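You operate a simulated robot arm through the tools that you are given. There is no shell and no other tool. Be economical: measure what you need, move in short steps, check, and stop when the job is done.

You run a simulated two-armed robot. Do the job below in one go: nothing can be reset, and whatever is moved stays where it is left.

JOB
Take the tack box on the slat bench and put it away on the second shelf from the bottom of the grey rack. Take the green stick from the 160 mm bay and put it on top of the banded boards on the fourth shelf from the bottom of the grey rack. Push the upper core drawer shut. Put the blue varnish tin on the assembly bench away on the lower shelf of the drying rack. Take the pencil bundle on the assembly bench and put it away on the board under the packing bench. Take the purple pencil box on the assembly bench and put it away on the third shelf from the top of the brown rack. Put the 20 mm rivet box from the assembly bench on the board under the packing bench and the 16 mm rivet box on the second shelf from the bottom of the grey rack. The order is free. Set down upright: tack box, blue varnish tin, rivet box.
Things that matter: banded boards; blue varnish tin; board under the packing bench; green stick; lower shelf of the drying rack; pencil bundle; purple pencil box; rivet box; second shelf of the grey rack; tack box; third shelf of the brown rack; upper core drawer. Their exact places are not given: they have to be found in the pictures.

It is judged by the outcome, as a careful person would: the job done as asked, and still so three seconds after it is handed in. It fails if anything else is knocked over, pushed out of place, dropped, spilled or broken.

ROBOT AND FRAMES
Two 6-joint arms with fingered hands on one trunk, on a base that drives. Base frame: it is fixed to the floor where the robot stands at the start and does not move with it; the origin is under the middle of the robot, x ahead of it, y to its left, z up. Units: m, degrees, N and s.
The left shoulder is at the start at [0.05, 0.17, 1.02], the right one opposite. With the tool pointing down near the work surface each hand reaches from about 0.52 to 0.78 m from the robot's upright axis, wherever it stands, measured 20 degrees to its own side. Places, roughly: banded boards (16x20x15 cm) [0, 1.7, 1.3]; blue varnish tin [-3.25, 0.25, 1]; board under the packing bench [-3.7, 1.6, 0.3]; green stick [1, -0.75, 1]; lower shelf of the drying rack [-6, -2.6, 0.4]; pencil bundle [-3, 0.25, 1]; purple pencil box [-2.5, 0, 0.75]; rivet box [-3, -0.25, 1]; second shelf of the grey rack [-0.4, 1.7, 0.5]; tack box [0.75, 0, 1]; third shelf of the brown rack [-6.1, -3.8, 0.8]; upper core drawer [0.9, -1.1, 1.5]. Payload 3.5 kg a hand.
Tool frame (each hand has its own): the origin (TCP) lies between the finger pads and is the grasp point; the fingertips stand 0.026 m ahead of it; z points along the fingers, y is the line along which they close. Largest opening 0.132 m; the body of the gripper starts 0.073 m behind the TCP. The gripper is a hand of 3 fingers: y runs from the thumb to the fingers, the wrist lies at [0, 0, -0.234] in the tool frame.
Orientation is that of the tool frame in the base frame, as a unit quaternion [x, y, z, w]. With the fingers straight down and closing along the base's y, the tool's x points along the base's -x, its y along +y and its z along -z.

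CONTROLS
- The arms move only by the tool apply_moves. It takes "left_moves", "right_moves" or both (then of equal length, played together; a hand with none holds still); each is a list of rows, each an object (a shift or turn left out is 0) with "travel": the shift along the tool's x, y, z in m, a list of three; "rot": the turn, a rotation vector about the tool's x, y, z in degrees, a list of three. In form: [{"travel": [x, y, z], "rot": [rx, ry, rz]}, ...]. A call has 1 to 10 rows; each row shifts and turns the commanded pose from where the row before left it, along the tool's axes as they then stand. Rows are played at 5 a second. More than 0.05 m and 8.6 degrees between two rows, and nothing of the call is played. A pose out of reach is approached as far as the arm can. The call stops where the force on the tool passes 40 N (or 10 N more than at its start, if that is more) or the arm is blocked; 0.2 s more then pass. In this call time passes only in rows, and 0.2 s behind the last. It gives the time, the measured TCP pose, the force on the tool (base axes), the opening and the grip force at its end, in the units of the frame above (readings bear some noise), with the torque about the TCP (base axes, N m) and any sound that the robot's microphone picked up.
- Cameras (640 x 400 px; columns grow to the right, rows downward): "scene" is now at [0.0517, -0.002, 1.6274]; the picture's right is [-0.05, -1.00, 0.00], its down [-0.63, 0.03, -0.78] and it looks along [0.78, -0.04, -0.63] (base axes); focal length 269 px, centre (320, 200). "left" rides on the left gripper at [-0.062, 0.003, -0.092] in its tool frame; the picture's right is [-0.05, -1.00, 0.00], its down [0.83, -0.04, -0.56] and it looks along [0.55, -0.03, 0.83] (tool axes); focal length 230 px, centre (320, 200). "right" rides on the right gripper at [0.061, 0.003, -0.092] in its tool frame; the picture's right is [-0.05, 1.00, 0.00], its down [-0.83, -0.04, -0.55] and it looks along [-0.55, -0.03, 0.83] (tool axes); focal length 230 px, centre (320, 200).
- snapshot(camera): a new picture of that camera. The clock stands still meanwhile.
- lift_body(by): slides the trunk up (or, below 0, down) by that many m; the arms and the scene camera ride with it, the base frame stays. It gives what a move gives, with no picture.
- roll_base(legs): drives the robot by 1 to 6 legs, each [ahead, left, turn to the left] in m, m and degrees, along the robot's own axes; the way and the turn of a leg run together, so that a leg with both is an arc; at most 1.5 m and 180 degrees a leg. The arms and the cameras ride along, it lands a little off, and it stops where it bumps. It gives what a move gives.
- set_fingers(finger1, finger2, thumb_bend, hand): sets how far each is bent, from 0 (flat) to 1 (curled in); at 0.3 the hand is open as for a grip, at 0.7 the pads meet at the TCP. One left out holds its place. A second passes; each finger stops where it meets its share of the squeeze, and holds until it gets a number again. It is the only way to open and close the hand. It gives what a move gives, with no picture; readings hold the bend of each and the force on the fingers (four entries, about 0 where the hand has none), thumb and palm.
- pan_tilt(pan, tilt): turns the head with the scene camera to pan (to the left, within 86 degrees either way) and tilt (down, from -29 to 69), counted from straight ahead of the robot. It gives what a move gives.
- locate(camera, pixels): for up to 12 pixels [column, row] of the newest picture of that camera ("zoom" is the newest enlarged one), the place [x, y, z] in the base frame of the surface seen there, good to about 0.002 m, but the place of the scene camera against the robot may be out by one fixed shift of up to 0.012 m in any direction. The clock stands still meanwhile.
- close_up(camera, box): a new picture of the part [left, top, right, bottom] of that camera's present view, enlarged. The clock stands still meanwhile.
- finish_job(): hands the job in; it is judged then, once.

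Keep the steps short. Do not move on a guess: measure, check each grasp and each placing, and mend mistakes. In all there are 145 turns and 178 pictures (those below and enlarged ones count). Leave the grippers open and the arms clear of the work at the hand-in unless told otherwise, and finish with a single line.

The tools are called after ">>>" by a JSON object that holds its "fn" and its "kwargs". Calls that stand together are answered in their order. apply_moves: Moves the arms, as the interface text tells. Its arguments: {"type":"object","properties":{"left_moves":{"type":"array","items":{"type":"object","properties":{"travel":{"type":"array","items":{"type":"number"}},"rot":{"type":"array","items":{"type":"number"}}}}},"right_moves":{"type":"array","items":{"type":"object","properties":{"travel":{"type":"array","items":{"type":"number"}},"rot":{"type":"array","items":{"type":"number"}}}}}},"required":[]} The other tools are called the same way: lift_body (by) slides the trunk up or down; set_fingers (finger1, finger2, thumb_bend, hand) moves the fingers one by one; roll_base (legs) drives the base; pan_tilt (pan, tilt) turns the head that bears the scene camera; snapshot (camera) takes a picture; locate (camera, pixels) gives the place of the surface under pixels of a picture; close_up (camera, box) takes an enlarged picture of a part of a camera's view; finish_job () hands the job in.

At the start:

```text
time_s: 0.0
left_ee_pos: [0.6037, 0.1543, 1.1693]
left_tcp_rot: [-0.001, 1.0, 0.0, 0.0]
left_force: [-0.5, 0.5, 0.9]
left_ft_torque: [-0.02, 0.0, 0.0]
left_finger_gap: 0.1319
left_grip_force: 0.2
left_shape: jaw
left_bend: [0.3, 0.3, 0.3]
left_finger forces: [0.0, 0.0, 0.0, 0.0, 0.0, 0.0]
right_ee_pos: [0.5597, -0.3689, 1.1735]
right_tcp_rot: [0.0, 1.0, 0.0, 0.001]
right_force: [-0.9, -0.1, 0.0]
right_ft_torque: [0.0, -0.02, 0.0]
right_finger_gap: 0.1318
right_grip_force: 0.1
right_shape: jaw
right_bend: [0.3, 0.3, 0.3]
right_finger forces: [0.1, 0.0, 0.0, 0.1, 0.1, 0.1]
trunk travel left (down, up): [-0.635, 0.075]
robot x, y, heading: [0.0002, -0.0014, 0.1]
head pan, tilt: [-2.8, 38.9]
```

scene: 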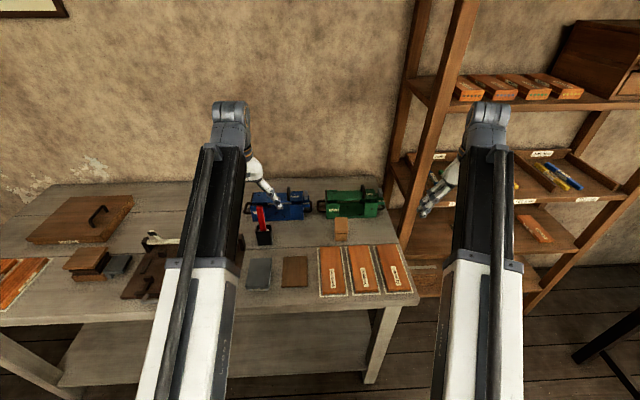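
right: 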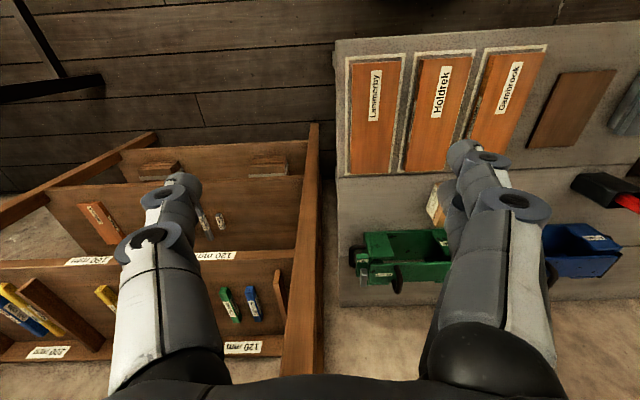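
left: 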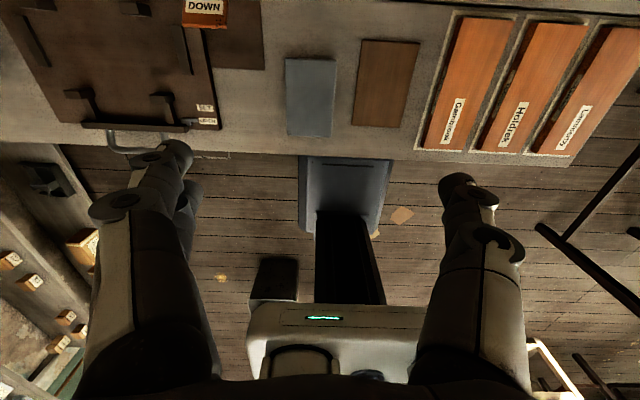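

I start by looking closely at the bench and the rack with the stick bays.

>>> {"fn": "close_up", "kwargs": {"camera": "scene", "box": [220, 170, 420, 300]}}

>>> {"fn": "close_up", "kwargs": {"camera": "right", "box": [0, 120, 330, 380]}}

>>> {"fn": "pan_tilt", "kwargs": {"pan": -45, "tilt": 20}}

>>> {"fn": "snapshot", "kwargs": {"camera": "scene"}}

>>> {"fn": "pan_tilt", "kwargs": {"pan": 80, "tilt": 25}}

>>> {"fn": "snapshot", "kwargs": {"camera": "scene"}}

```text
3.08 times, centred on (320, 235) of scene
```

zoom: 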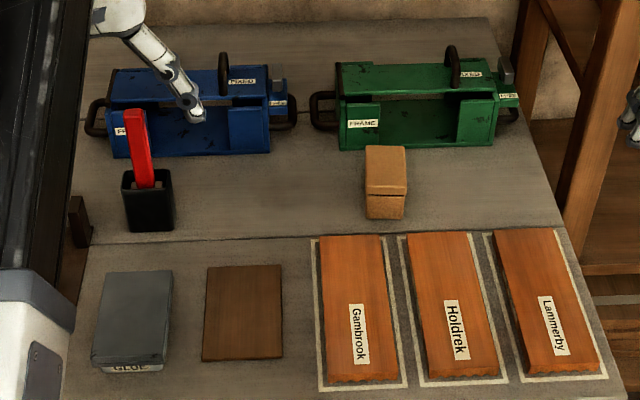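

```text
1.54 times, centred on (165, 250) of right
```

zoom: 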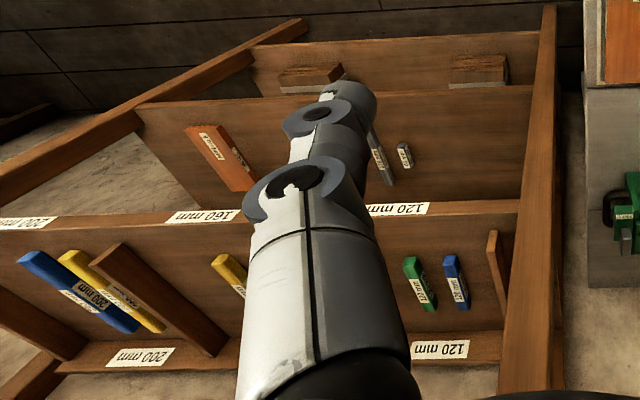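

```text
time_s: 1.1
left_ee_pos: [0.603, 0.1535, 1.1691]
left_tcp_rot: [0.0, 1.0, -0.001, 0.0]
left_force: [0.4, 0.2, 0.7]
left_ft_torque: [-0.01, 0.0, 0.0]
left_finger_gap: 0.132
left_grip_force: 0.1
left_shape: jaw
left_bend: [0.3, 0.3, 0.3]
left_finger forces: [0.0, 0.0, 0.0, 0.1, 0.1, 0.0]
right_ee_pos: [0.559, -0.3687, 1.1736]
right_tcp_rot: [0.0, 1.0, 0.0, 0.0]
right_force: [-0.3, -1.2, 0.4]
right_ft_torque: [0.0, 0.06, 0.03]
right_finger_gap: 0.1316
right_grip_force: 0.1
right_shape: jaw
right_bend: [0.3, 0.3, 0.3]
right_finger forces: [0.0, 0.1, 0.0, 0.0, 0.0, 0.0]
trunk travel left (down, up): [-0.635, 0.075]
robot x, y, heading: [-0.0007, -0.0007, 0.3]
head pan, tilt: [-45.0, 20.0]
```

```text
172 pictures are left
```

scene: 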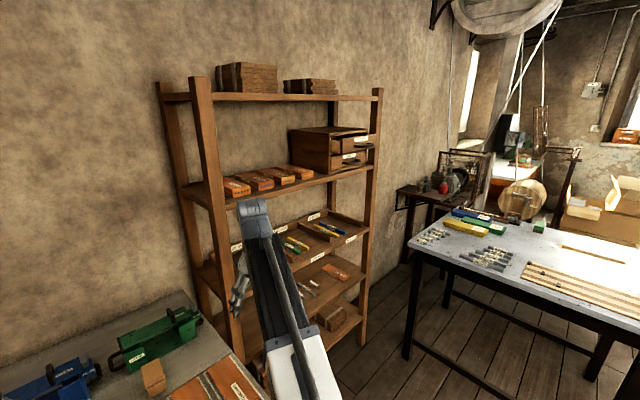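

```text
time_s: 3.1
left_ee_pos: [0.6032, 0.1547, 1.1692]
left_tcp_rot: [0.0, 1.0, 0.0, 0.001]
left_force: [-0.2, -0.3, 0.5]
left_ft_torque: [0.0, 0.0, 0.0]
left_finger_gap: 0.132
left_grip_force: 0.0
left_shape: jaw
left_bend: [0.3, 0.3, 0.3]
left_finger forces: [0.0, 0.0, 0.0, 0.0, 0.1, 0.1]
right_ee_pos: [0.5587, -0.369, 1.1732]
right_tcp_rot: [-0.001, 1.0, 0.0, 0.002]
right_force: [-0.6, -0.4, 0.5]
right_ft_torque: [0.03, 0.0, -0.01]
right_finger_gap: 0.1318
right_grip_force: 0.0
right_shape: jaw
right_bend: [0.3, 0.3, 0.3]
right_finger forces: [0.0, 0.1, 0.0, 0.0, 0.0, 0.1]
trunk travel left (down, up): [-0.635, 0.075]
robot x, y, heading: [-0.0004, -0.002, 0.1]
head pan, tilt: [80.0, 25.0]
```

```text
171 pictures are left
```

scene: 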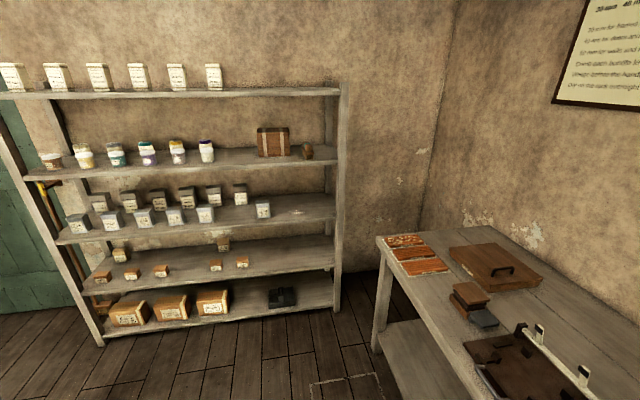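

Zooming on the grey rack to read labels.

>>> {"fn": "close_up", "kwargs": {"camera": "scene", "box": [70, 225, 350, 330]}}

>>> {"fn": "close_up", "kwargs": {"camera": "scene", "box": [180, 110, 350, 220]}}

>>> {"fn": "locate", "kwargs": {"camera": "scene", "pixels": [[275, 153], [262, 130], [286, 130], [300, 268], [190, 268], [104, 272], [243, 262], [216, 266], [120, 255], [223, 244], [335, 262], [320, 205]]}}

>>> {"fn": "pan_tilt", "kwargs": {"pan": -5, "tilt": 55}}

>>> {"fn": "snapshot", "kwargs": {"camera": "scene"}}

```text
2.29 times, centred on (210, 278) of scene
```

zoom: 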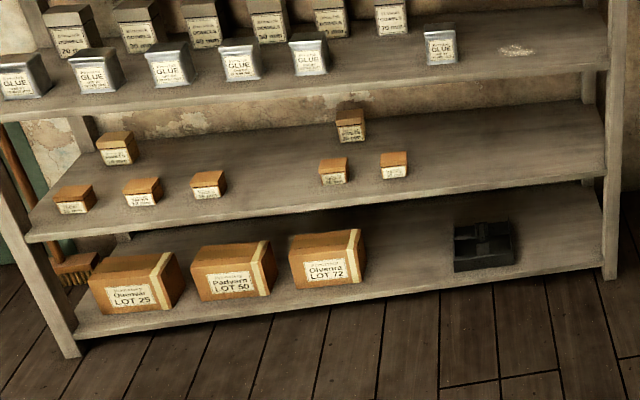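

```text
3.64 times, centred on (265, 165) of scene
```

zoom: 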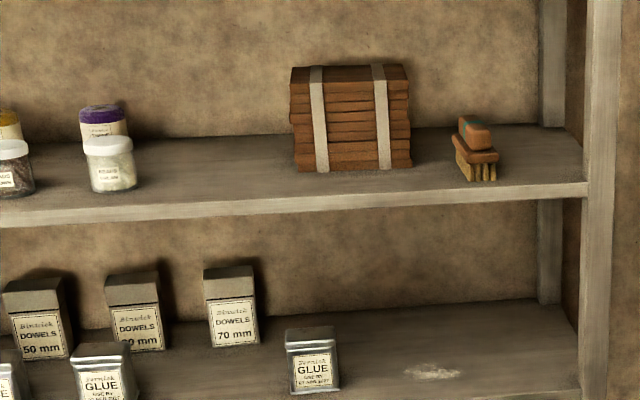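

```text
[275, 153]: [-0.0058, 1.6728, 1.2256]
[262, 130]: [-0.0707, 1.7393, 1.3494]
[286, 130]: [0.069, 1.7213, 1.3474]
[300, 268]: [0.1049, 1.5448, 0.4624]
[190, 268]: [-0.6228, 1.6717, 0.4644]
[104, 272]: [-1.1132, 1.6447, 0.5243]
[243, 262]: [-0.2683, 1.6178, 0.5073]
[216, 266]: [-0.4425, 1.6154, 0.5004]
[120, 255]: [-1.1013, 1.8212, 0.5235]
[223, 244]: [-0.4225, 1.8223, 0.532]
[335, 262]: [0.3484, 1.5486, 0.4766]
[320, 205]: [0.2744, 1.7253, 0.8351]
```

```text
time_s: 4.7
left_ee_pos: [0.6027, 0.1553, 1.1693]
left_tcp_rot: [0.0, 1.0, 0.0, 0.0]
left_force: [0.8, 0.0, -0.1]
left_ft_torque: [-0.01, 0.02, 0.02]
left_finger_gap: 0.1319
left_grip_force: 0.0
left_shape: jaw
left_bend: [0.3, 0.3, 0.3]
left_finger forces: [0.0, 0.0, 0.1, 0.0, 0.0, 0.0]
right_ee_pos: [0.5593, -0.3683, 1.174]
right_tcp_rot: [0.0, 1.0, 0.0, 0.001]
right_force: [-0.1, 0.1, 1.4]
right_ft_torque: [-0.01, 0.01, 0.01]
right_finger_gap: 0.1321
right_grip_force: 0.1
right_shape: jaw
right_bend: [0.3, 0.3, 0.3]
right_finger forces: [0.0, 0.0, 0.0, 0.0, 0.1, 0.1]
trunk travel left (down, up): [-0.635, 0.075]
robot x, y, heading: [0.0005, -0.002, -0.0]
head pan, tilt: [-5.0, 55.0]
```

```text
168 pictures are left
```

scene: 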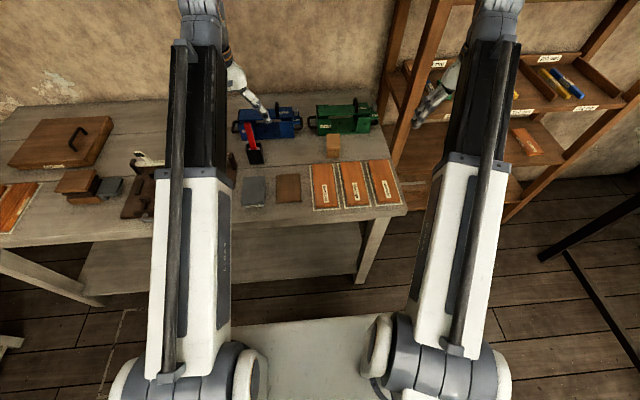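

>>> {"fn": "close_up", "kwargs": {"camera": "scene", "box": [280, 95, 410, 176]}}

>>> {"fn": "locate", "kwargs": {"camera": "zoom", "pixels": [[228, 210], [290, 210], [232, 270], [292, 270], [260, 228], [260, 310], [200, 330], [300, 190], [180, 60], [420, 170]]}}

```text
4.92 times, centred on (345, 136) of scene
```

zoom: 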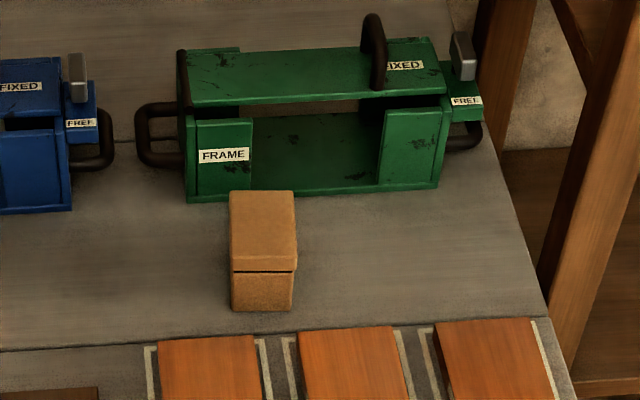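

```text
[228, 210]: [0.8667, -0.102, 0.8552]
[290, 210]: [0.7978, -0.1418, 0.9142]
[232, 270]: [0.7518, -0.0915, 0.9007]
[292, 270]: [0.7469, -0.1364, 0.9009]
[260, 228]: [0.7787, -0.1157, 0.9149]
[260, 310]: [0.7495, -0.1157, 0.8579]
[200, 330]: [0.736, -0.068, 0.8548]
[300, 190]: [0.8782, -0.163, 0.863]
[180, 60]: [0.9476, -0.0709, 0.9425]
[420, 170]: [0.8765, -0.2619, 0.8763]
```

>>> {"fn": "locate", "kwargs": {"camera": "scene", "pixels": [[395, 150], [415, 205], [510, 220], [548, 58], [585, 108], [535, 140], [525, 112], [565, 85], [403, 213], [340, 209]]}}

>>> {"fn": "pan_tilt", "kwargs": {"pan": -80, "tilt": 40}}

>>> {"fn": "snapshot", "kwargs": {"camera": "scene"}}

>>> {"fn": "locate", "kwargs": {"camera": "scene", "pixels": [[60, 30], [130, 130], [300, 120], [300, 300], [500, 150], [560, 330]]}}

```text
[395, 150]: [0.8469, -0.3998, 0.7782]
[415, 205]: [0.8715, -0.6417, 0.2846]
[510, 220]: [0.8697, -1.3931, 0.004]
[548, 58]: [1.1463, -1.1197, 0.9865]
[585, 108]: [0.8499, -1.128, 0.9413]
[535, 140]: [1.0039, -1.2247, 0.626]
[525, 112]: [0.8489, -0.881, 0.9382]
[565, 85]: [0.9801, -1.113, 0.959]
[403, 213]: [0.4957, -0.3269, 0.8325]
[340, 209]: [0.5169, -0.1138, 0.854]
```

```text
time_s: 6.2
left_ee_pos: [0.6031, 0.1539, 1.1686]
left_tcp_rot: [0.0, 1.0, 0.0, 0.0]
left_force: [0.1, 0.1, -0.4]
left_ft_torque: [-0.02, -0.03, 0.01]
left_finger_gap: 0.1318
left_grip_force: 0.0
left_shape: jaw
left_bend: [0.3, 0.3, 0.3]
left_finger forces: [0.0, 0.0, 0.0, 0.0, 0.0, 0.0]
right_ee_pos: [0.5596, -0.3691, 1.1738]
right_tcp_rot: [0.0, 1.0, 0.0, 0.001]
right_force: [0.5, 0.1, 0.0]
right_ft_torque: [0.02, -0.03, -0.01]
right_finger_gap: 0.132
right_grip_force: 0.1
right_shape: jaw
right_bend: [0.3, 0.3, 0.3]
right_finger forces: [0.1, 0.1, 0.1, 0.0, 0.0, 0.1]
trunk travel left (down, up): [-0.635, 0.075]
robot x, y, heading: [-0.0013, -0.001, 0.2]
head pan, tilt: [-80.0, 40.0]
```

```text
166 pictures are left
```

scene: 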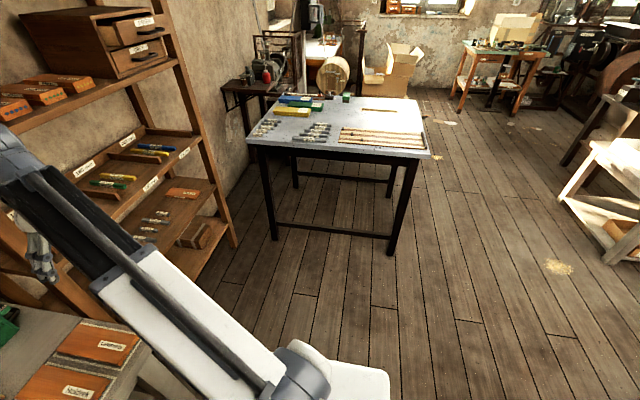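

```text
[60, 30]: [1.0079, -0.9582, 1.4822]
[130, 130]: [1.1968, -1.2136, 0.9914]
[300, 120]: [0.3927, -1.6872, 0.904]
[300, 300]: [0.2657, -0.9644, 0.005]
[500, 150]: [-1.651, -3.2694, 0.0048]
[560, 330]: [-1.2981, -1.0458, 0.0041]
```

>>> {"fn": "close_up", "kwargs": {"camera": "scene", "box": [60, 110, 240, 230]}}

>>> {"fn": "locate", "kwargs": {"camera": "zoom", "pixels": [[205, 255], [190, 232], [205, 236], [180, 228], [290, 130], [110, 240], [370, 155], [250, 190], [60, 180], [440, 155]]}}

>>> {"fn": "close_up", "kwargs": {"camera": "scene", "box": [0, 0, 220, 140]}}

>>> {"fn": "locate", "kwargs": {"camera": "zoom", "pixels": [[360, 85], [400, 60], [420, 140], [410, 130], [470, 155], [330, 65], [400, 95], [455, 95], [430, 40], [345, 180], [260, 130], [410, 160]]}}

```text
3.33 times, centred on (150, 170) of scene
```

zoom: 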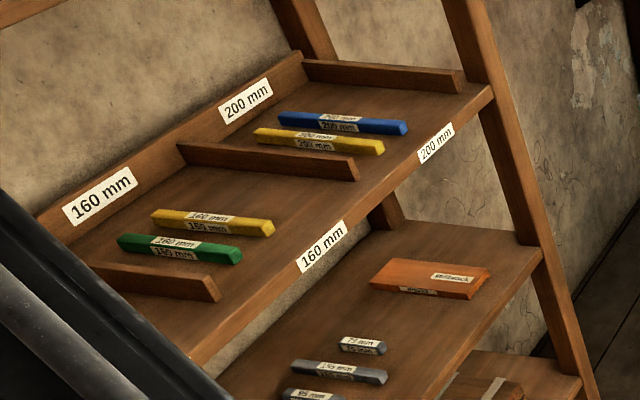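

```text
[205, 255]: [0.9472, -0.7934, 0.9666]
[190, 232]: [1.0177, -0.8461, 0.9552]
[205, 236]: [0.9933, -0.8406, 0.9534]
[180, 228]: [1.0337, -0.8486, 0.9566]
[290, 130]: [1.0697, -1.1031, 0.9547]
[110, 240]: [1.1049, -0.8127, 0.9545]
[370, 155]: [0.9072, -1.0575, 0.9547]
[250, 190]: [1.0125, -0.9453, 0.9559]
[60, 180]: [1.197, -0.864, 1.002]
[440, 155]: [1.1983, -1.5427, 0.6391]
```

```text
2.86 times, centred on (110, 70) of scene
```

zoom: 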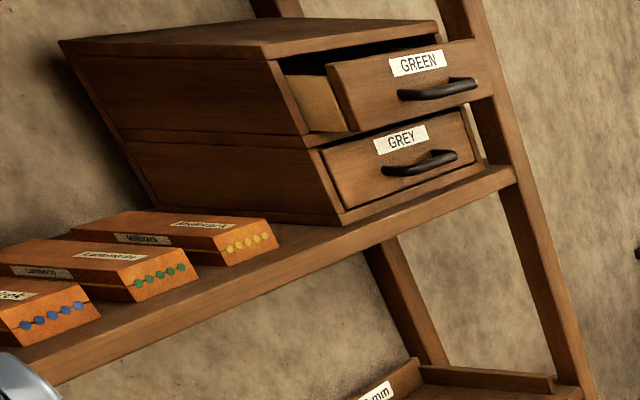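

```text
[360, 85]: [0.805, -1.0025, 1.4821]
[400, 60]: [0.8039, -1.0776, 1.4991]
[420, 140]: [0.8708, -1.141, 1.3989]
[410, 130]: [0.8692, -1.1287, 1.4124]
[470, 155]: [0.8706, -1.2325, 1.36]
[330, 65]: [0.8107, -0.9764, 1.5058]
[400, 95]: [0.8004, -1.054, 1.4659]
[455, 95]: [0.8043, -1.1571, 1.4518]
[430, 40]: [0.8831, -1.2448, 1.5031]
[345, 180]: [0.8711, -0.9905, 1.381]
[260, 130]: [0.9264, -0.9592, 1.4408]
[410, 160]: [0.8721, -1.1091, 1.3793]
```

The tack box is at about (0.778,-0.116), the upper (GREEN) drawer is open by ~67 mm, and the green stick is in the 160 mm bay. I drive right and level the right hand.

>>> {"fn": "roll_base", "kwargs": {"legs": [[0, -0.85, 0]]}}

>>> {"fn": "apply_moves", "kwargs": {"right_moves": [{"rot": [0, -8.5, 0], "travel": [0, 0, -0.01]}, {"rot": [0, -8.5, 0], "travel": [0, 0, -0.01]}, {"rot": [0, -8.5, 0], "travel": [-0.01, 0, 0]}, {"rot": [0, -8.5, 0], "travel": [-0.02, 0, 0]}, {"rot": [0, -8.5, 0], "travel": [-0.03, 0, 0]}, {"rot": [0, -8.5, 0], "travel": [-0.04, 0, 0]}, {"rot": [0, -8.5, 0], "travel": [-0.04, 0, 0]}, {"rot": [0, -8.5, 0], "travel": [-0.04, 0, 0]}, {"rot": [0, -8.5, 0], "travel": [-0.04, 0, 0]}, {"rot": [0, -8.5, 0], "travel": [-0.04, 0, 0]}]}}

>>> {"fn": "set_fingers", "kwargs": {"hand": "right", "finger1": 0.7, "finger2": 0.7, "thumb_bend": 0.7}}

>>> {"fn": "pan_tilt", "kwargs": {"pan": -15, "tilt": 25}}

>>> {"fn": "snapshot", "kwargs": {"camera": "scene"}}

>>> {"fn": "snapshot", "kwargs": {"camera": "right"}}

```text
time_s: 10.7
left_ee_pos: [0.6022, -0.6964, 1.1692]
left_tcp_rot: [0.001, 1.0, 0.0, 0.0]
left_force: [-0.4, 0.2, -0.3]
left_ft_torque: [0.0, 0.01, 0.06]
left_finger_gap: 0.1318
left_grip_force: 0.0
left_shape: jaw
left_bend: [0.3, 0.3, 0.3]
left_finger forces: [0.0, 0.0, 0.1, 0.0, 0.1, 0.0]
right_ee_pos: [0.5565, -1.2193, 1.1735]
right_tcp_rot: [0.001, 1.0, -0.001, 0.0]
right_force: [-0.2, 0.2, 0.1]
right_ft_torque: [-0.01, 0.01, 0.03]
right_finger_gap: 0.1319
right_grip_force: 0.1
right_shape: jaw
right_bend: [0.3, 0.3, 0.3]
right_finger forces: [0.1, 0.0, 0.0, 0.0, 0.0, 0.1]
trunk travel left (down, up): [-0.635, 0.075]
robot x, y, heading: [0.0, -0.8516, -0.1]
head pan, tilt: [-80.0, 40.0]
```

```text
time_s: 12.9
left_ee_pos: [0.6029, -0.6957, 1.1678]
left_tcp_rot: [0.001, 1.0, 0.0, 0.0]
left_force: [0.6, -0.1, -0.7]
left_ft_torque: [-0.01, 0.0, -0.03]
left_finger_gap: 0.132
left_grip_force: 0.0
left_shape: jaw
left_bend: [0.3, 0.3, 0.3]
left_finger forces: [0.0, 0.0, 0.0, 0.1, 0.0, 0.1]
right_ee_pos: [0.7089, -1.2186, 1.3899]
right_tcp_rot: [0.001, 0.736, -0.001, 0.677]
right_force: [-0.4, 0.2, 0.2]
right_ft_torque: [0.01, -0.02, -0.03]
right_finger_gap: 0.1319
right_grip_force: 0.1
right_shape: jaw
right_bend: [0.3, 0.3, 0.3]
right_finger forces: [0.1, 0.1, 0.1, 0.0, 0.0, 0.0]
trunk travel left (down, up): [-0.635, 0.075]
robot x, y, heading: [-0.0016, -0.8462, -0.2]
head pan, tilt: [-80.0, 40.0]
```

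```text
time_s: 13.9
left_ee_pos: [0.6021, -0.6968, 1.1677]
left_tcp_rot: [0.001, 1.0, 0.0, 0.0]
left_force: [-0.5, 0.2, -0.3]
left_ft_torque: [-0.02, -0.03, 0.03]
left_finger_gap: 0.1318
left_grip_force: 0.0
left_shape: jaw
left_bend: [0.3, 0.3, 0.3]
left_finger forces: [0.1, 0.1, 0.1, 0.0, 0.0, 0.0]
right_ee_pos: [0.7097, -1.2172, 1.3884]
right_tcp_rot: [0.0, 0.737, -0.001, 0.676]
right_force: [0.1, -0.5, -0.1]
right_ft_torque: [0.01, 0.01, -0.01]
right_finger_gap: 0.0057
right_grip_force: 0.0
right_shape: fingers
right_bend: [0.7, 0.7, 0.7]
right_finger forces: [0.0, 0.1, 0.2, 0.1, 0.0, 0.1]
trunk travel left (down, up): [-0.635, 0.075]
robot x, y, heading: [0.0004, -0.8485, 0.1]
head pan, tilt: [-80.0, 40.0]
```

```text
time_s: 15.3
left_ee_pos: [0.603, -0.6965, 1.1701]
left_tcp_rot: [0.001, 1.0, 0.0, 0.0]
left_force: [-0.5, -0.9, 0.8]
left_ft_torque: [0.0, 0.02, -0.01]
left_finger_gap: 0.1319
left_grip_force: 0.0
left_shape: jaw
left_bend: [0.3, 0.3, 0.3]
left_finger forces: [0.0, 0.1, 0.0, 0.0, 0.1, 0.1]
right_ee_pos: [0.7099, -1.2176, 1.3878]
right_tcp_rot: [0.001, 0.737, -0.001, 0.676]
right_force: [0.0, 0.1, -0.2]
right_ft_torque: [0.0, 0.03, 0.0]
right_finger_gap: 0.006
right_grip_force: 0.0
right_shape: fingers
right_bend: [0.7, 0.7, 0.7]
right_finger forces: [0.1, 0.0, 0.0, 0.0, 0.1, 0.0]
trunk travel left (down, up): [-0.635, 0.075]
robot x, y, heading: [0.0, -0.8494, 0.0]
head pan, tilt: [-15.0, 25.0]
```

```text
163 pictures are left
```

scene: 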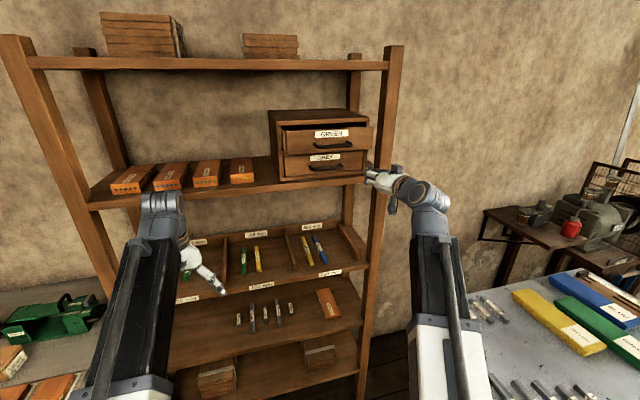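

```text
162 pictures are left
```

right: 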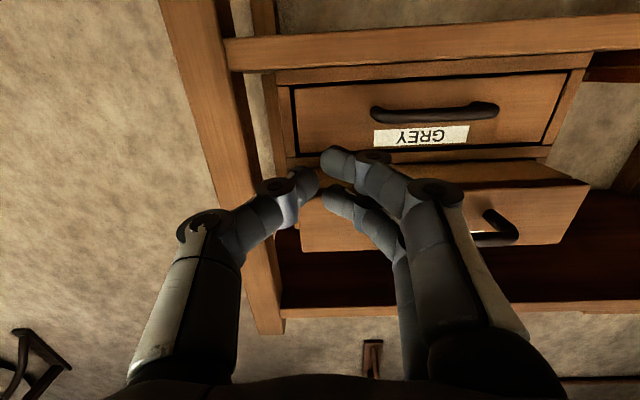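

>>> {"fn": "locate", "kwargs": {"camera": "scene", "pixels": [[290, 138], [345, 133], [368, 132], [330, 145], [330, 152], [300, 175], [345, 122], [241, 262], [243, 246], [226, 262], [257, 258], [246, 275]]}}

>>> {"fn": "apply_moves", "kwargs": {"right_moves": [{"rot": [0, -5, 0], "travel": [-0.03, 0, 0]}, {"travel": [-0.035, 0.03, 0]}, {"travel": [-0.037, 0.04, 0]}, {"travel": [0, 0.047, 0]}]}}

>>> {"fn": "snapshot", "kwargs": {"camera": "scene"}}

```text
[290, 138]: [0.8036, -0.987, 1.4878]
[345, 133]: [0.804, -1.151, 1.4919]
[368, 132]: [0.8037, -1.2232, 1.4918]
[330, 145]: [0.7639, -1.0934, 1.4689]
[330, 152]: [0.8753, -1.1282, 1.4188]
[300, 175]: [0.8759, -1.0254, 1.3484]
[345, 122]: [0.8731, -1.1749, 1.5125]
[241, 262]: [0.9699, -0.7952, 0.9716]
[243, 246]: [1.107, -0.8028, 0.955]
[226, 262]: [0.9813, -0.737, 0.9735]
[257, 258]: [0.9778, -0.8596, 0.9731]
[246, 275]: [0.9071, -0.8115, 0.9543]
```

```text
refused: row 3 steps farther than a row can; nothing moved
```

```text
161 pictures are left
```

scene: 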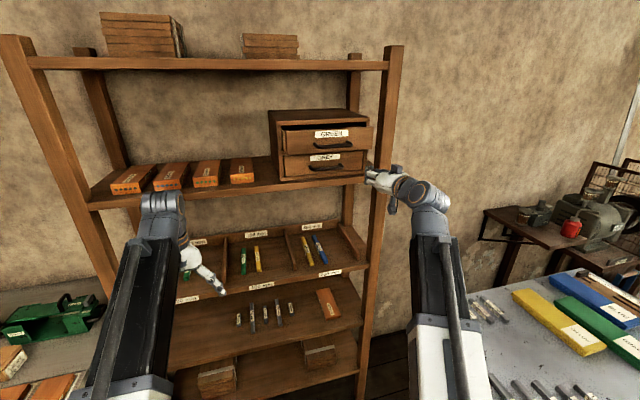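

>>> {"fn": "apply_moves", "kwargs": {"right_moves": [{"rot": [0, -5, 0], "travel": [-0.03, 0, 0]}, {"travel": [-0.025, 0.03, 0]}, {"travel": [-0.027, 0.03, 0]}, {"travel": [0, 0.047, 0]}]}}

>>> {"fn": "snapshot", "kwargs": {"camera": "scene"}}

>>> {"fn": "snapshot", "kwargs": {"camera": "right"}}

```text
time_s: 16.3
left_ee_pos: [0.6025, -0.6959, 1.1687]
left_tcp_rot: [0.001, 1.0, 0.0, 0.0]
left_force: [-0.5, 0.3, 0.0]
left_ft_torque: [0.0, 0.02, 0.04]
left_finger_gap: 0.1322
left_grip_force: 0.1
left_shape: jaw
left_bend: [0.3, 0.3, 0.3]
left_finger forces: [0.0, 0.0, 0.1, 0.0, 0.1, 0.0]
right_ee_pos: [0.7119, -1.1109, 1.4724]
right_tcp_rot: [0.0, 0.707, -0.001, 0.708]
right_force: [0.2, 0.1, 0.3]
right_ft_torque: [0.01, 0.01, 0.0]
right_finger_gap: 0.0059
right_grip_force: 0.1
right_shape: fingers
right_bend: [0.7, 0.7, 0.7]
right_finger forces: [0.1, 0.0, 0.0, 0.0, 0.0, 0.0]
trunk travel left (down, up): [-0.635, 0.075]
robot x, y, heading: [0.0023, -0.8486, 0.2]
head pan, tilt: [-15.0, 25.0]
```

```text
160 pictures are left
```

scene: 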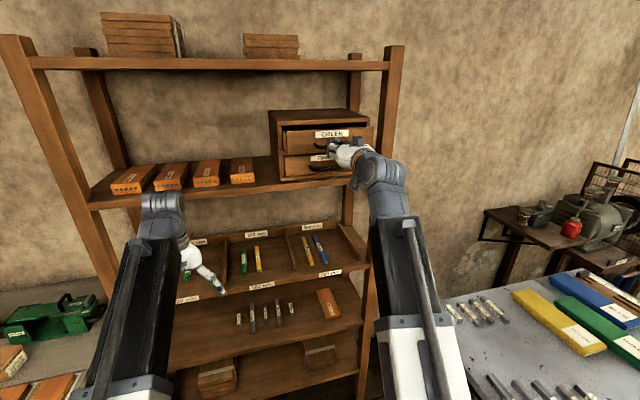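

```text
159 pictures are left
```

right: 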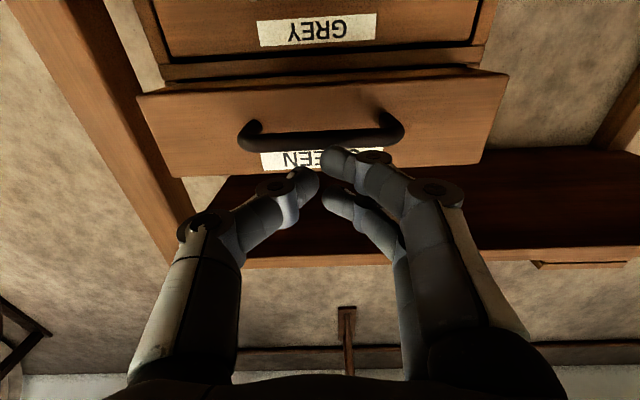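

Fingers stand in front of the handle. I push forward.

>>> {"fn": "apply_moves", "kwargs": {"right_moves": [{"travel": [0, 0, 0.02]}, {"travel": [0, 0, 0.02]}, {"travel": [0, 0, 0.015]}, {"travel": [0, 0, 0.015]}, {"travel": [0, 0, 0.01]}, {"travel": [0, 0, 0.01]}, {"travel": [0, 0, 0.01]}]}}

>>> {"fn": "snapshot", "kwargs": {"camera": "scene"}}

>>> {"fn": "locate", "kwargs": {"camera": "scene", "pixels": [[292, 138], [318, 135], [365, 132]]}}

```text
time_s: 17.9
left_ee_pos: [0.5999, -0.6949, 1.1723]
left_tcp_rot: [0.001, 1.0, -0.001, 0.002]
left_force: [0.5, -0.1, 0.0]
left_ft_torque: [0.01, 0.01, -0.01]
left_finger_gap: 0.132
left_grip_force: 0.0
left_shape: jaw
left_bend: [0.3, 0.3, 0.3]
left_finger forces: [0.0, 0.1, 0.0, 0.0, 0.0, 0.0]
right_ee_pos: [0.8068, -1.1097, 1.4755]
right_tcp_rot: [0.0, 0.705, -0.001, 0.709]
right_force: [-23.5, 9.0, -0.3]
right_ft_torque: [0.11, 0.35, 0.03]
right_finger_gap: 0.0016
right_grip_force: 12.2
right_shape: fingers
right_bend: [0.78, 0.7, 0.7]
right_finger forces: [24.4, 0.0, 0.0, 0.0, 0.1, 0.1]
trunk travel left (down, up): [-0.635, 0.075]
robot x, y, heading: [-0.0002, -0.8504, -0.0]
head pan, tilt: [-15.0, 25.0]
```

```text
158 pictures are left
```

scene: 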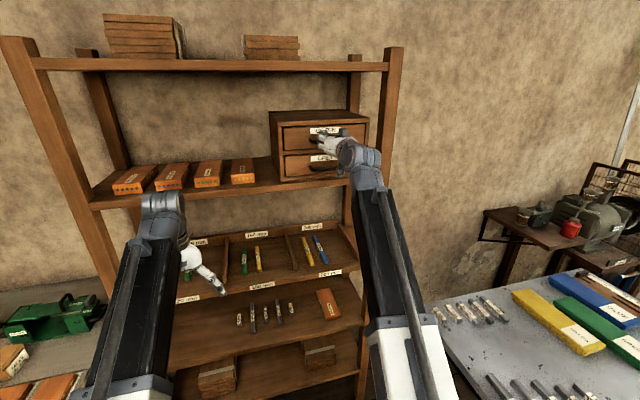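

```text
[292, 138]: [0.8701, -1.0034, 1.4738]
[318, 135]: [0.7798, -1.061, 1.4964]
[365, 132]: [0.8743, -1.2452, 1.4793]
```

Drawer is flush (x≈0.872, same as the lower one). I back off, shift the base left 0.33 m, open the hand, and lower in front of the 160 mm bay.

>>> {"fn": "apply_moves", "kwargs": {"right_moves": [{"travel": [0, 0, -0.05]}, {"travel": [0, 0, -0.05]}, {"travel": [0, 0, -0.05]}, {"travel": [0.02, 0, -0.03]}, {"travel": [0.05, 0, 0]}, {"travel": [0.05, 0, 0]}, {"travel": [0.05, 0, 0]}, {"travel": [0.05, 0, 0]}, {"travel": [0.05, 0, 0]}, {"travel": [0.05, 0, 0]}]}}

>>> {"fn": "roll_base", "kwargs": {"legs": [[0, 0.33, 0]]}}

>>> {"fn": "set_fingers", "kwargs": {"hand": "right", "finger1": 0.3, "finger2": 0.3, "thumb_bend": 0.3}}

>>> {"fn": "apply_moves", "kwargs": {"right_moves": [{"rot": [0, 8, 0]}, {"rot": [0, 8, 0]}, {"rot": [0, 8, 0]}, {"rot": [0, 8, 0]}, {"rot": [0, 8, 0]}]}}

>>> {"fn": "snapshot", "kwargs": {"camera": "right"}}

>>> {"fn": "snapshot", "kwargs": {"camera": "scene"}}

```text
time_s: 20.1
left_ee_pos: [0.6031, -0.6975, 1.1695]
left_tcp_rot: [0.001, 1.0, 0.0, 0.0]
left_force: [0.5, -0.1, 0.3]
left_ft_torque: [0.01, -0.01, -0.02]
left_finger_gap: 0.132
left_grip_force: 0.0
left_shape: jaw
left_bend: [0.3, 0.3, 0.3]
left_finger forces: [0.0, 0.1, 0.0, 0.1, 0.1, 0.0]
right_ee_pos: [0.6917, -1.1289, 1.1727]
right_tcp_rot: [0.001, 0.707, -0.001, 0.707]
right_force: [0.3, 0.5, -0.8]
right_ft_torque: [-0.01, 0.01, 0.02]
right_finger_gap: 0.0055
right_grip_force: 0.1
right_shape: fingers
right_bend: [0.7, 0.7, 0.7]
right_finger forces: [0.1, 0.0, 0.1, 0.0, 0.0, 0.1]
right hand out of reach, approached as far as the arm can: row 6, 7, 8, 9, 10
trunk travel left (down, up): [-0.635, 0.075]
robot x, y, heading: [0.0006, -0.8501, -0.0]
head pan, tilt: [-15.0, 25.0]
```

```text
time_s: 22.3
left_ee_pos: [0.6057, -0.3601, 1.1681]
left_tcp_rot: [0.004, 1.0, 0.0, 0.0]
left_force: [0.5, -0.3, -0.6]
left_ft_torque: [-0.04, 0.02, 0.0]
left_finger_gap: 0.1318
left_grip_force: 0.2
left_shape: jaw
left_bend: [0.3, 0.3, 0.3]
left_finger forces: [0.1, 0.0, 0.1, 0.0, 0.1, 0.0]
right_ee_pos: [0.6909, -0.7942, 1.1739]
right_tcp_rot: [0.003, 0.707, -0.004, 0.707]
right_force: [-1.0, 0.9, 1.0]
right_ft_torque: [0.03, 0.0, 0.03]
right_finger_gap: 0.0055
right_grip_force: 0.1
right_shape: fingers
right_bend: [0.7, 0.7, 0.7]
right_finger forces: [0.0, 0.0, 0.1, 0.0, 0.0, 0.0]
trunk travel left (down, up): [-0.635, 0.075]
robot x, y, heading: [0.0019, -0.5069, -0.5]
head pan, tilt: [-15.0, 25.0]
```

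```text
time_s: 23.3
left_ee_pos: [0.6058, -0.3608, 1.1688]
left_tcp_rot: [0.004, 1.0, 0.0, 0.0]
left_force: [-0.2, 0.1, -0.1]
left_ft_torque: [0.03, 0.02, 0.02]
left_finger_gap: 0.132
left_grip_force: 0.0
left_shape: jaw
left_bend: [0.3, 0.3, 0.3]
left_finger forces: [0.0, 0.1, 0.0, 0.0, 0.1, 0.1]
right_ee_pos: [0.6919, -0.7949, 1.1725]
right_tcp_rot: [0.002, 0.706, -0.003, 0.708]
right_force: [-0.1, 0.3, 0.9]
right_ft_torque: [0.0, 0.0, 0.01]
right_finger_gap: 0.1338
right_grip_force: 0.0
right_shape: fingers
right_bend: [0.3, 0.3, 0.3]
right_finger forces: [0.1, 0.0, 0.0, 0.0, 0.1, 0.0]
trunk travel left (down, up): [-0.635, 0.075]
robot x, y, heading: [0.0006, -0.5109, -0.2]
head pan, tilt: [-15.0, 25.0]
```

```text
time_s: 24.5
left_ee_pos: [0.6061, -0.3614, 1.1696]
left_tcp_rot: [0.004, 1.0, 0.0, 0.0]
left_force: [0.6, 0.7, 0.7]
left_ft_torque: [-0.02, 0.05, 0.03]
left_finger_gap: 0.1319
left_grip_force: 0.1
left_shape: jaw
left_bend: [0.3, 0.3, 0.3]
left_finger forces: [0.0, 0.1, 0.0, 0.1, 0.0, 0.0]
right_ee_pos: [0.6918, -0.7951, 1.1719]
right_tcp_rot: [0.005, 0.907, -0.002, 0.422]
right_force: [0.8, -0.5, 0.6]
right_ft_torque: [0.0, 0.01, -0.01]
right_finger_gap: 0.134
right_grip_force: 0.1
right_shape: fingers
right_bend: [0.3, 0.3, 0.3]
right_finger forces: [0.0, 0.0, 0.1, 0.0, 0.1, 0.0]
trunk travel left (down, up): [-0.635, 0.075]
robot x, y, heading: [0.0042, -0.5077, -0.6]
head pan, tilt: [-15.0, 25.0]
```

```text
157 pictures are left
```

right: 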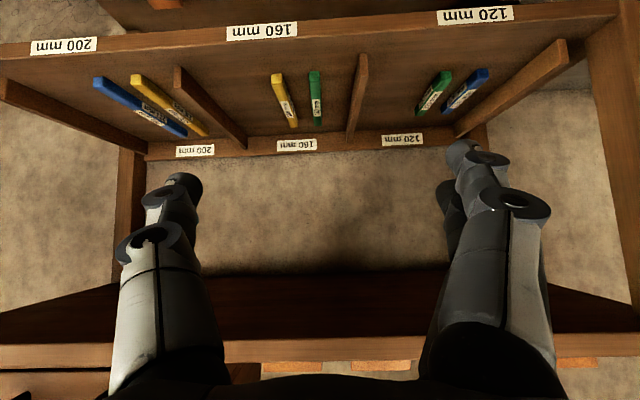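

```text
156 pictures are left
```

scene: 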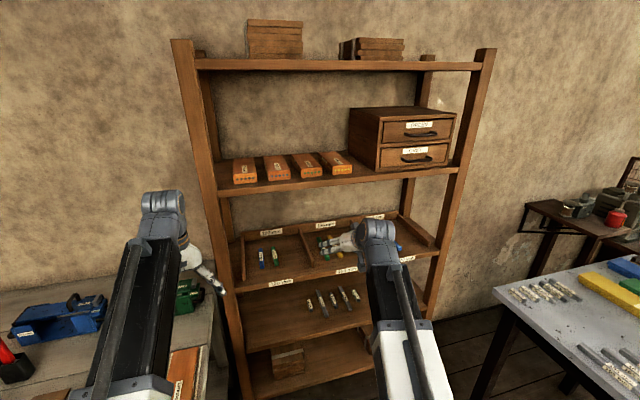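

>>> {"fn": "locate", "kwargs": {"camera": "right", "pixels": [[314, 75], [316, 97], [318, 122], [311, 97], [322, 97], [330, 95], [285, 100], [358, 90], [300, 40], [275, 145]]}}

>>> {"fn": "close_up", "kwargs": {"camera": "scene", "box": [230, 200, 430, 300]}}

>>> {"fn": "locate", "kwargs": {"camera": "scene", "pixels": [[432, 124], [268, 281], [317, 225], [380, 215], [190, 200]]}}

>>> {"fn": "locate", "kwargs": {"camera": "right", "pixels": [[488, 13], [403, 140]]}}

```text
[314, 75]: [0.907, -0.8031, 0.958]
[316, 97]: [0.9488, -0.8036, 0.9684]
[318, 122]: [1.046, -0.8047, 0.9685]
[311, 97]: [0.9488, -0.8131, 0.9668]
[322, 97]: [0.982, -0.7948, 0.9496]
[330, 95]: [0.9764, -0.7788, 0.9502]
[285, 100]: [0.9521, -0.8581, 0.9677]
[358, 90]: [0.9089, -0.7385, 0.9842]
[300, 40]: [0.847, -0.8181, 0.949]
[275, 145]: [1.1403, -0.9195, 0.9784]
```

```text
3.20 times, centred on (330, 250) of scene
```

zoom: 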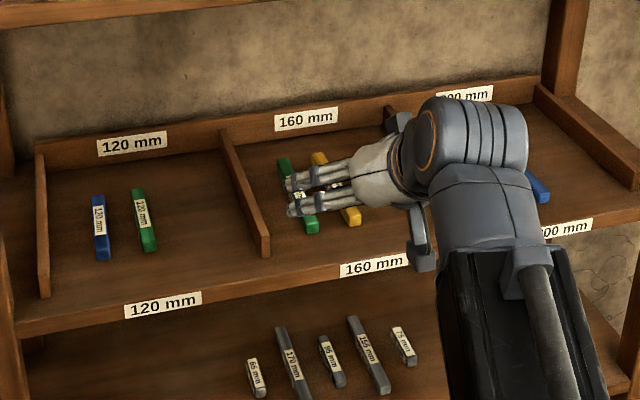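

```text
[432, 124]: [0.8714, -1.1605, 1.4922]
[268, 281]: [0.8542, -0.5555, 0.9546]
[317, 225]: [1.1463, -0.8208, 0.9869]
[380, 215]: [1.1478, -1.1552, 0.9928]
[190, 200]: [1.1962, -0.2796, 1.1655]
```

```text
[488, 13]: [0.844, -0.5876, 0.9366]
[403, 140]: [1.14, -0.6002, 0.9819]
```

True middle-bay (160 mm) green stick: axis y≈-0.804, x 0.907–1.067, top z 0.968. I pre-shape the fingers and drive 0.1 ahead.

>>> {"fn": "set_fingers", "kwargs": {"hand": "right", "finger1": 0.57, "finger2": 0.57, "thumb_bend": 0.57}}

>>> {"fn": "roll_base", "kwargs": {"legs": [[0.1, 0, 0.4]]}}

>>> {"fn": "snapshot", "kwargs": {"camera": "right"}}

```text
time_s: 25.5
left_ee_pos: [0.6062, -0.3602, 1.1692]
left_tcp_rot: [0.004, 1.0, 0.001, 0.0]
left_force: [-0.4, -0.4, 0.3]
left_ft_torque: [0.01, 0.01, -0.02]
left_finger_gap: 0.1318
left_grip_force: 0.0
left_shape: jaw
left_bend: [0.3, 0.3, 0.3]
left_finger forces: [0.0, 0.0, 0.0, 0.1, 0.1, 0.1]
right_ee_pos: [0.691, -0.794, 1.1726]
right_tcp_rot: [0.004, 0.906, -0.001, 0.424]
right_force: [-0.1, -0.3, 0.5]
right_ft_torque: [0.03, -0.03, 0.02]
right_finger_gap: 0.0482
right_grip_force: 0.0
right_shape: fingers
right_bend: [0.56, 0.56, 0.56]
right_finger forces: [0.0, 0.0, 0.1, 0.0, 0.0, 0.1]
trunk travel left (down, up): [-0.635, 0.075]
robot x, y, heading: [0.0033, -0.5116, -0.4]
head pan, tilt: [-15.0, 25.0]
```

```text
time_s: 26.6
left_ee_pos: [0.7054, -0.3564, 1.1688]
left_tcp_rot: [-0.001, 1.0, -0.001, -0.001]
left_force: [-0.3, 0.5, -0.1]
left_ft_torque: [0.01, 0.05, 0.0]
left_finger_gap: 0.132
left_grip_force: 0.1
left_shape: jaw
left_bend: [0.3, 0.3, 0.3]
left_finger forces: [0.1, 0.1, 0.0, 0.0, 0.0, 0.1]
right_ee_pos: [0.7959, -0.788, 1.1715]
right_tcp_rot: [-0.001, 0.906, 0.001, 0.422]
right_force: [0.0, 1.6, 0.2]
right_ft_torque: [0.0, 0.0, -0.02]
right_finger_gap: 0.0484
right_grip_force: 0.1
right_shape: fingers
right_bend: [0.56, 0.56, 0.56]
right_finger forces: [0.0, 0.0, 0.0, 0.1, 0.0, 0.0]
trunk travel left (down, up): [-0.635, 0.075]
robot x, y, heading: [0.1014, -0.5084, -0.1]
head pan, tilt: [-15.0, 25.0]
```

```text
154 pictures are left
```

right: 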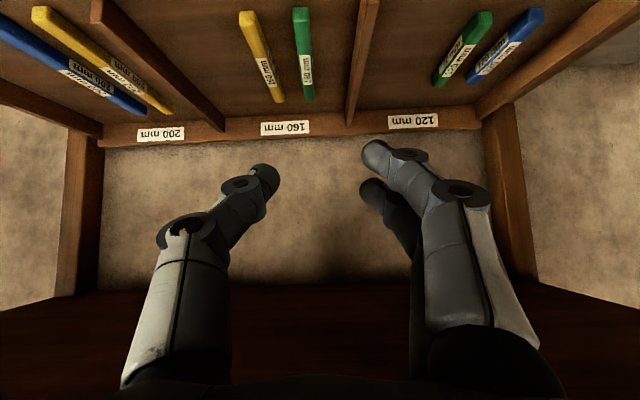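

>>> {"fn": "locate", "kwargs": {"camera": "right", "pixels": [[301, 30], [305, 60], [309, 92], [298, 60], [312, 60], [261, 60], [360, 40]]}}

```text
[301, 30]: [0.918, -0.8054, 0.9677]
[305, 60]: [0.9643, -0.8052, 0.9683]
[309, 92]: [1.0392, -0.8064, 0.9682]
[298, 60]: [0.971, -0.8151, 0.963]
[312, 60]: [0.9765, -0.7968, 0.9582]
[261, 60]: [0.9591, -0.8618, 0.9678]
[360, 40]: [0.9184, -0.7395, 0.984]
```

>>> {"fn": "apply_moves", "kwargs": {"right_moves": [{"travel": [-0.001, -0.0035, 0.0456]}, {"travel": [-0.001, -0.0035, 0.0456]}, {"travel": [-0.001, -0.0035, 0.0456]}, {"travel": [-0.001, -0.0035, 0.0456]}, {"travel": [-0.002, -0.0035, 0.0456]}]}}

>>> {"fn": "snapshot", "kwargs": {"camera": "right"}}

```text
time_s: 27.8
left_ee_pos: [0.7051, -0.3563, 1.1685]
left_tcp_rot: [0.0, 1.0, 0.001, 0.0]
left_force: [0.0, 0.5, 0.4]
left_ft_torque: [0.01, -0.04, -0.01]
left_finger_gap: 0.1318
left_grip_force: 0.1
left_shape: jaw
left_bend: [0.3, 0.3, 0.3]
left_finger forces: [0.0, 0.1, 0.0, 0.0, 0.0, 0.0]
right_ee_pos: [0.9742, -0.8051, 1.0308]
right_tcp_rot: [-0.002, 0.907, 0.0, 0.422]
right_force: [0.2, 0.4, -0.3]
right_ft_torque: [0.0, -0.04, 0.01]
right_finger_gap: 0.0483
right_grip_force: 0.1
right_shape: fingers
right_bend: [0.56, 0.56, 0.56]
right_finger forces: [0.0, 0.0, 0.0, 0.0, 0.1, 0.0]
trunk travel left (down, up): [-0.635, 0.075]
robot x, y, heading: [0.1011, -0.5066, 0.1]
head pan, tilt: [-15.0, 25.0]
```

```text
153 pictures are left
```

right: 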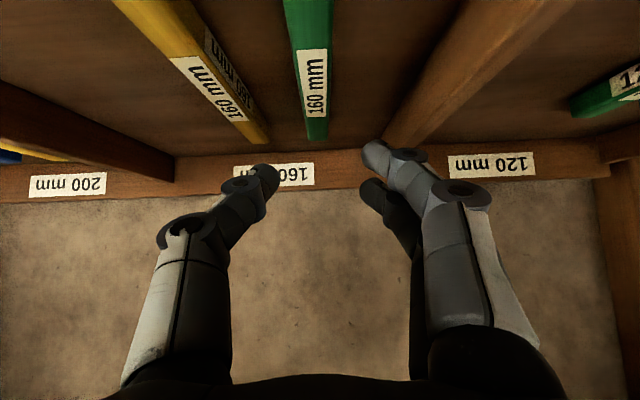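

>>> {"fn": "apply_moves", "kwargs": {"right_moves": [{"travel": [0.0115, 0, 0.0096]}, {"travel": [0.0115, 0, 0.0096]}, {"travel": [0.0077, 0, 0.0064]}]}}

>>> {"fn": "snapshot", "kwargs": {"camera": "right"}}

>>> {"fn": "close_up", "kwargs": {"camera": "scene", "box": [250, 190, 410, 290]}}

```text
time_s: 28.6
left_ee_pos: [0.7045, -0.3558, 1.1682]
left_tcp_rot: [0.0, 1.0, 0.001, 0.0]
left_force: [-0.9, -0.2, -0.1]
left_ft_torque: [0.0, 0.02, 0.01]
left_finger_gap: 0.1317
left_grip_force: 0.1
left_shape: jaw
left_bend: [0.3, 0.3, 0.3]
left_finger forces: [0.1, 0.1, 0.0, 0.1, 0.0, 0.1]
right_ee_pos: [0.9738, -0.8059, 0.9907]
right_tcp_rot: [-0.001, 0.906, 0.0, 0.424]
right_force: [0.7, 0.4, -0.2]
right_ft_torque: [-0.02, 0.02, 0.0]
right_finger_gap: 0.0484
right_grip_force: 0.1
right_shape: fingers
right_bend: [0.56, 0.56, 0.56]
right_finger forces: [0.0, 0.0, 0.0, 0.0, 0.0, 0.0]
trunk travel left (down, up): [-0.635, 0.075]
robot x, y, heading: [0.1037, -0.5082, 0.1]
head pan, tilt: [-15.0, 25.0]
```

```text
152 pictures are left
```

right: 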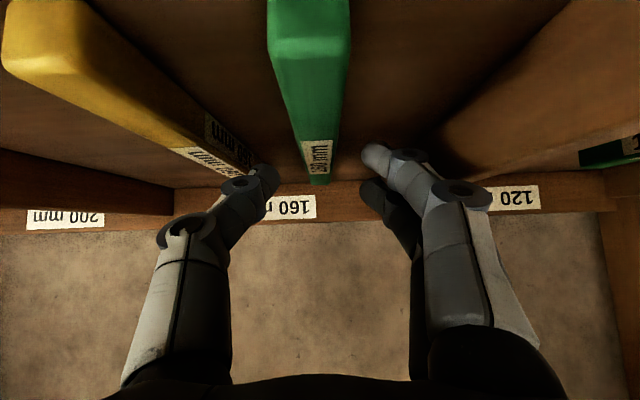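

```text
4.00 times, centred on (330, 240) of scene
```

zoom: 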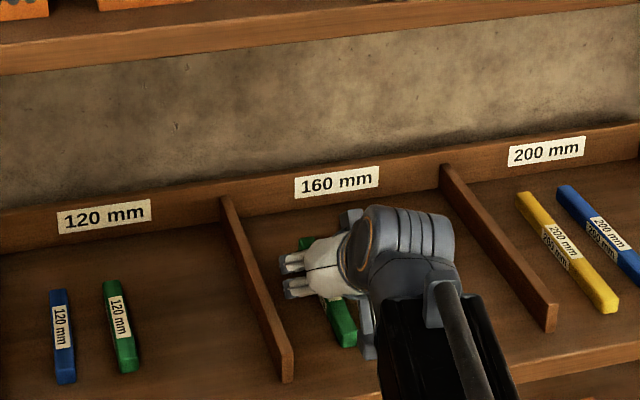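

Continue down with small steps to feel the shelf.

>>> {"fn": "apply_moves", "kwargs": {"right_moves": [{"travel": [0.0031, 0, 0.0026]}, {"travel": [0.0031, 0, 0.0026]}, {"travel": [0.0023, 0, 0.0019]}]}}

>>> {"fn": "set_fingers", "kwargs": {"hand": "right", "finger1": 0.72, "finger2": 0.72, "thumb_bend": 0.72}}

>>> {"fn": "snapshot", "kwargs": {"camera": "right"}}

```text
time_s: 29.4
left_ee_pos: [0.7035, -0.3545, 1.1698]
left_tcp_rot: [-0.001, 1.0, 0.0, 0.001]
left_force: [0.6, 1.4, 0.1]
left_ft_torque: [-0.02, 0.0, -0.02]
left_finger_gap: 0.1317
left_grip_force: 0.0
left_shape: jaw
left_bend: [0.3, 0.3, 0.3]
left_finger forces: [0.1, 0.0, 0.0, 0.0, 0.0, 0.0]
right_ee_pos: [0.9743, -0.8048, 0.9829]
right_tcp_rot: [0.0, 0.905, 0.0, 0.425]
right_force: [2.8, -0.3, 11.2]
right_ft_torque: [0.35, -0.26, -0.07]
right_finger_gap: 0.0485
right_grip_force: 5.4
right_shape: fingers
right_bend: [0.56, 0.56, 0.56]
right_finger forces: [10.8, 0.0, 0.0, 0.0, 0.0, 0.0]
trunk travel left (down, up): [-0.635, 0.075]
robot x, y, heading: [0.1019, -0.512, 0.1]
head pan, tilt: [-15.0, 25.0]
```

```text
time_s: 30.4
left_ee_pos: [0.7045, -0.3551, 1.1683]
left_tcp_rot: [-0.001, 1.0, 0.0, 0.0]
left_force: [0.2, 0.4, -0.8]
left_ft_torque: [-0.02, 0.01, 0.02]
left_finger_gap: 0.1319
left_grip_force: 0.1
left_shape: jaw
left_bend: [0.3, 0.3, 0.3]
left_finger forces: [0.0, 0.0, 0.1, 0.0, 0.0, 0.1]
right_ee_pos: [0.9735, -0.8051, 0.9831]
right_tcp_rot: [-0.001, 0.906, 0.0, 0.422]
right_force: [2.6, 3.3, 9.3]
right_ft_torque: [0.22, -0.17, 0.0]
right_finger_gap: 0.0162
right_grip_force: 9.3
right_shape: fingers
right_bend: [0.68, 0.72, 0.69]
right_finger forces: [13.8, 0.1, 0.1, 0.0, 5.2, 0.0]
trunk travel left (down, up): [-0.635, 0.075]
robot x, y, heading: [0.1038, -0.514, 0.2]
head pan, tilt: [-15.0, 25.0]
```

```text
150 pictures are left
```

right: 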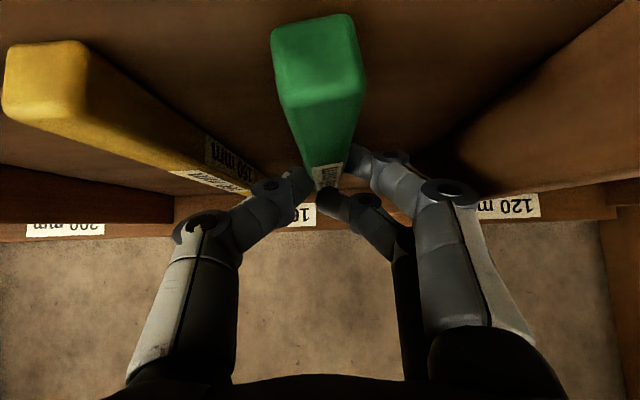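

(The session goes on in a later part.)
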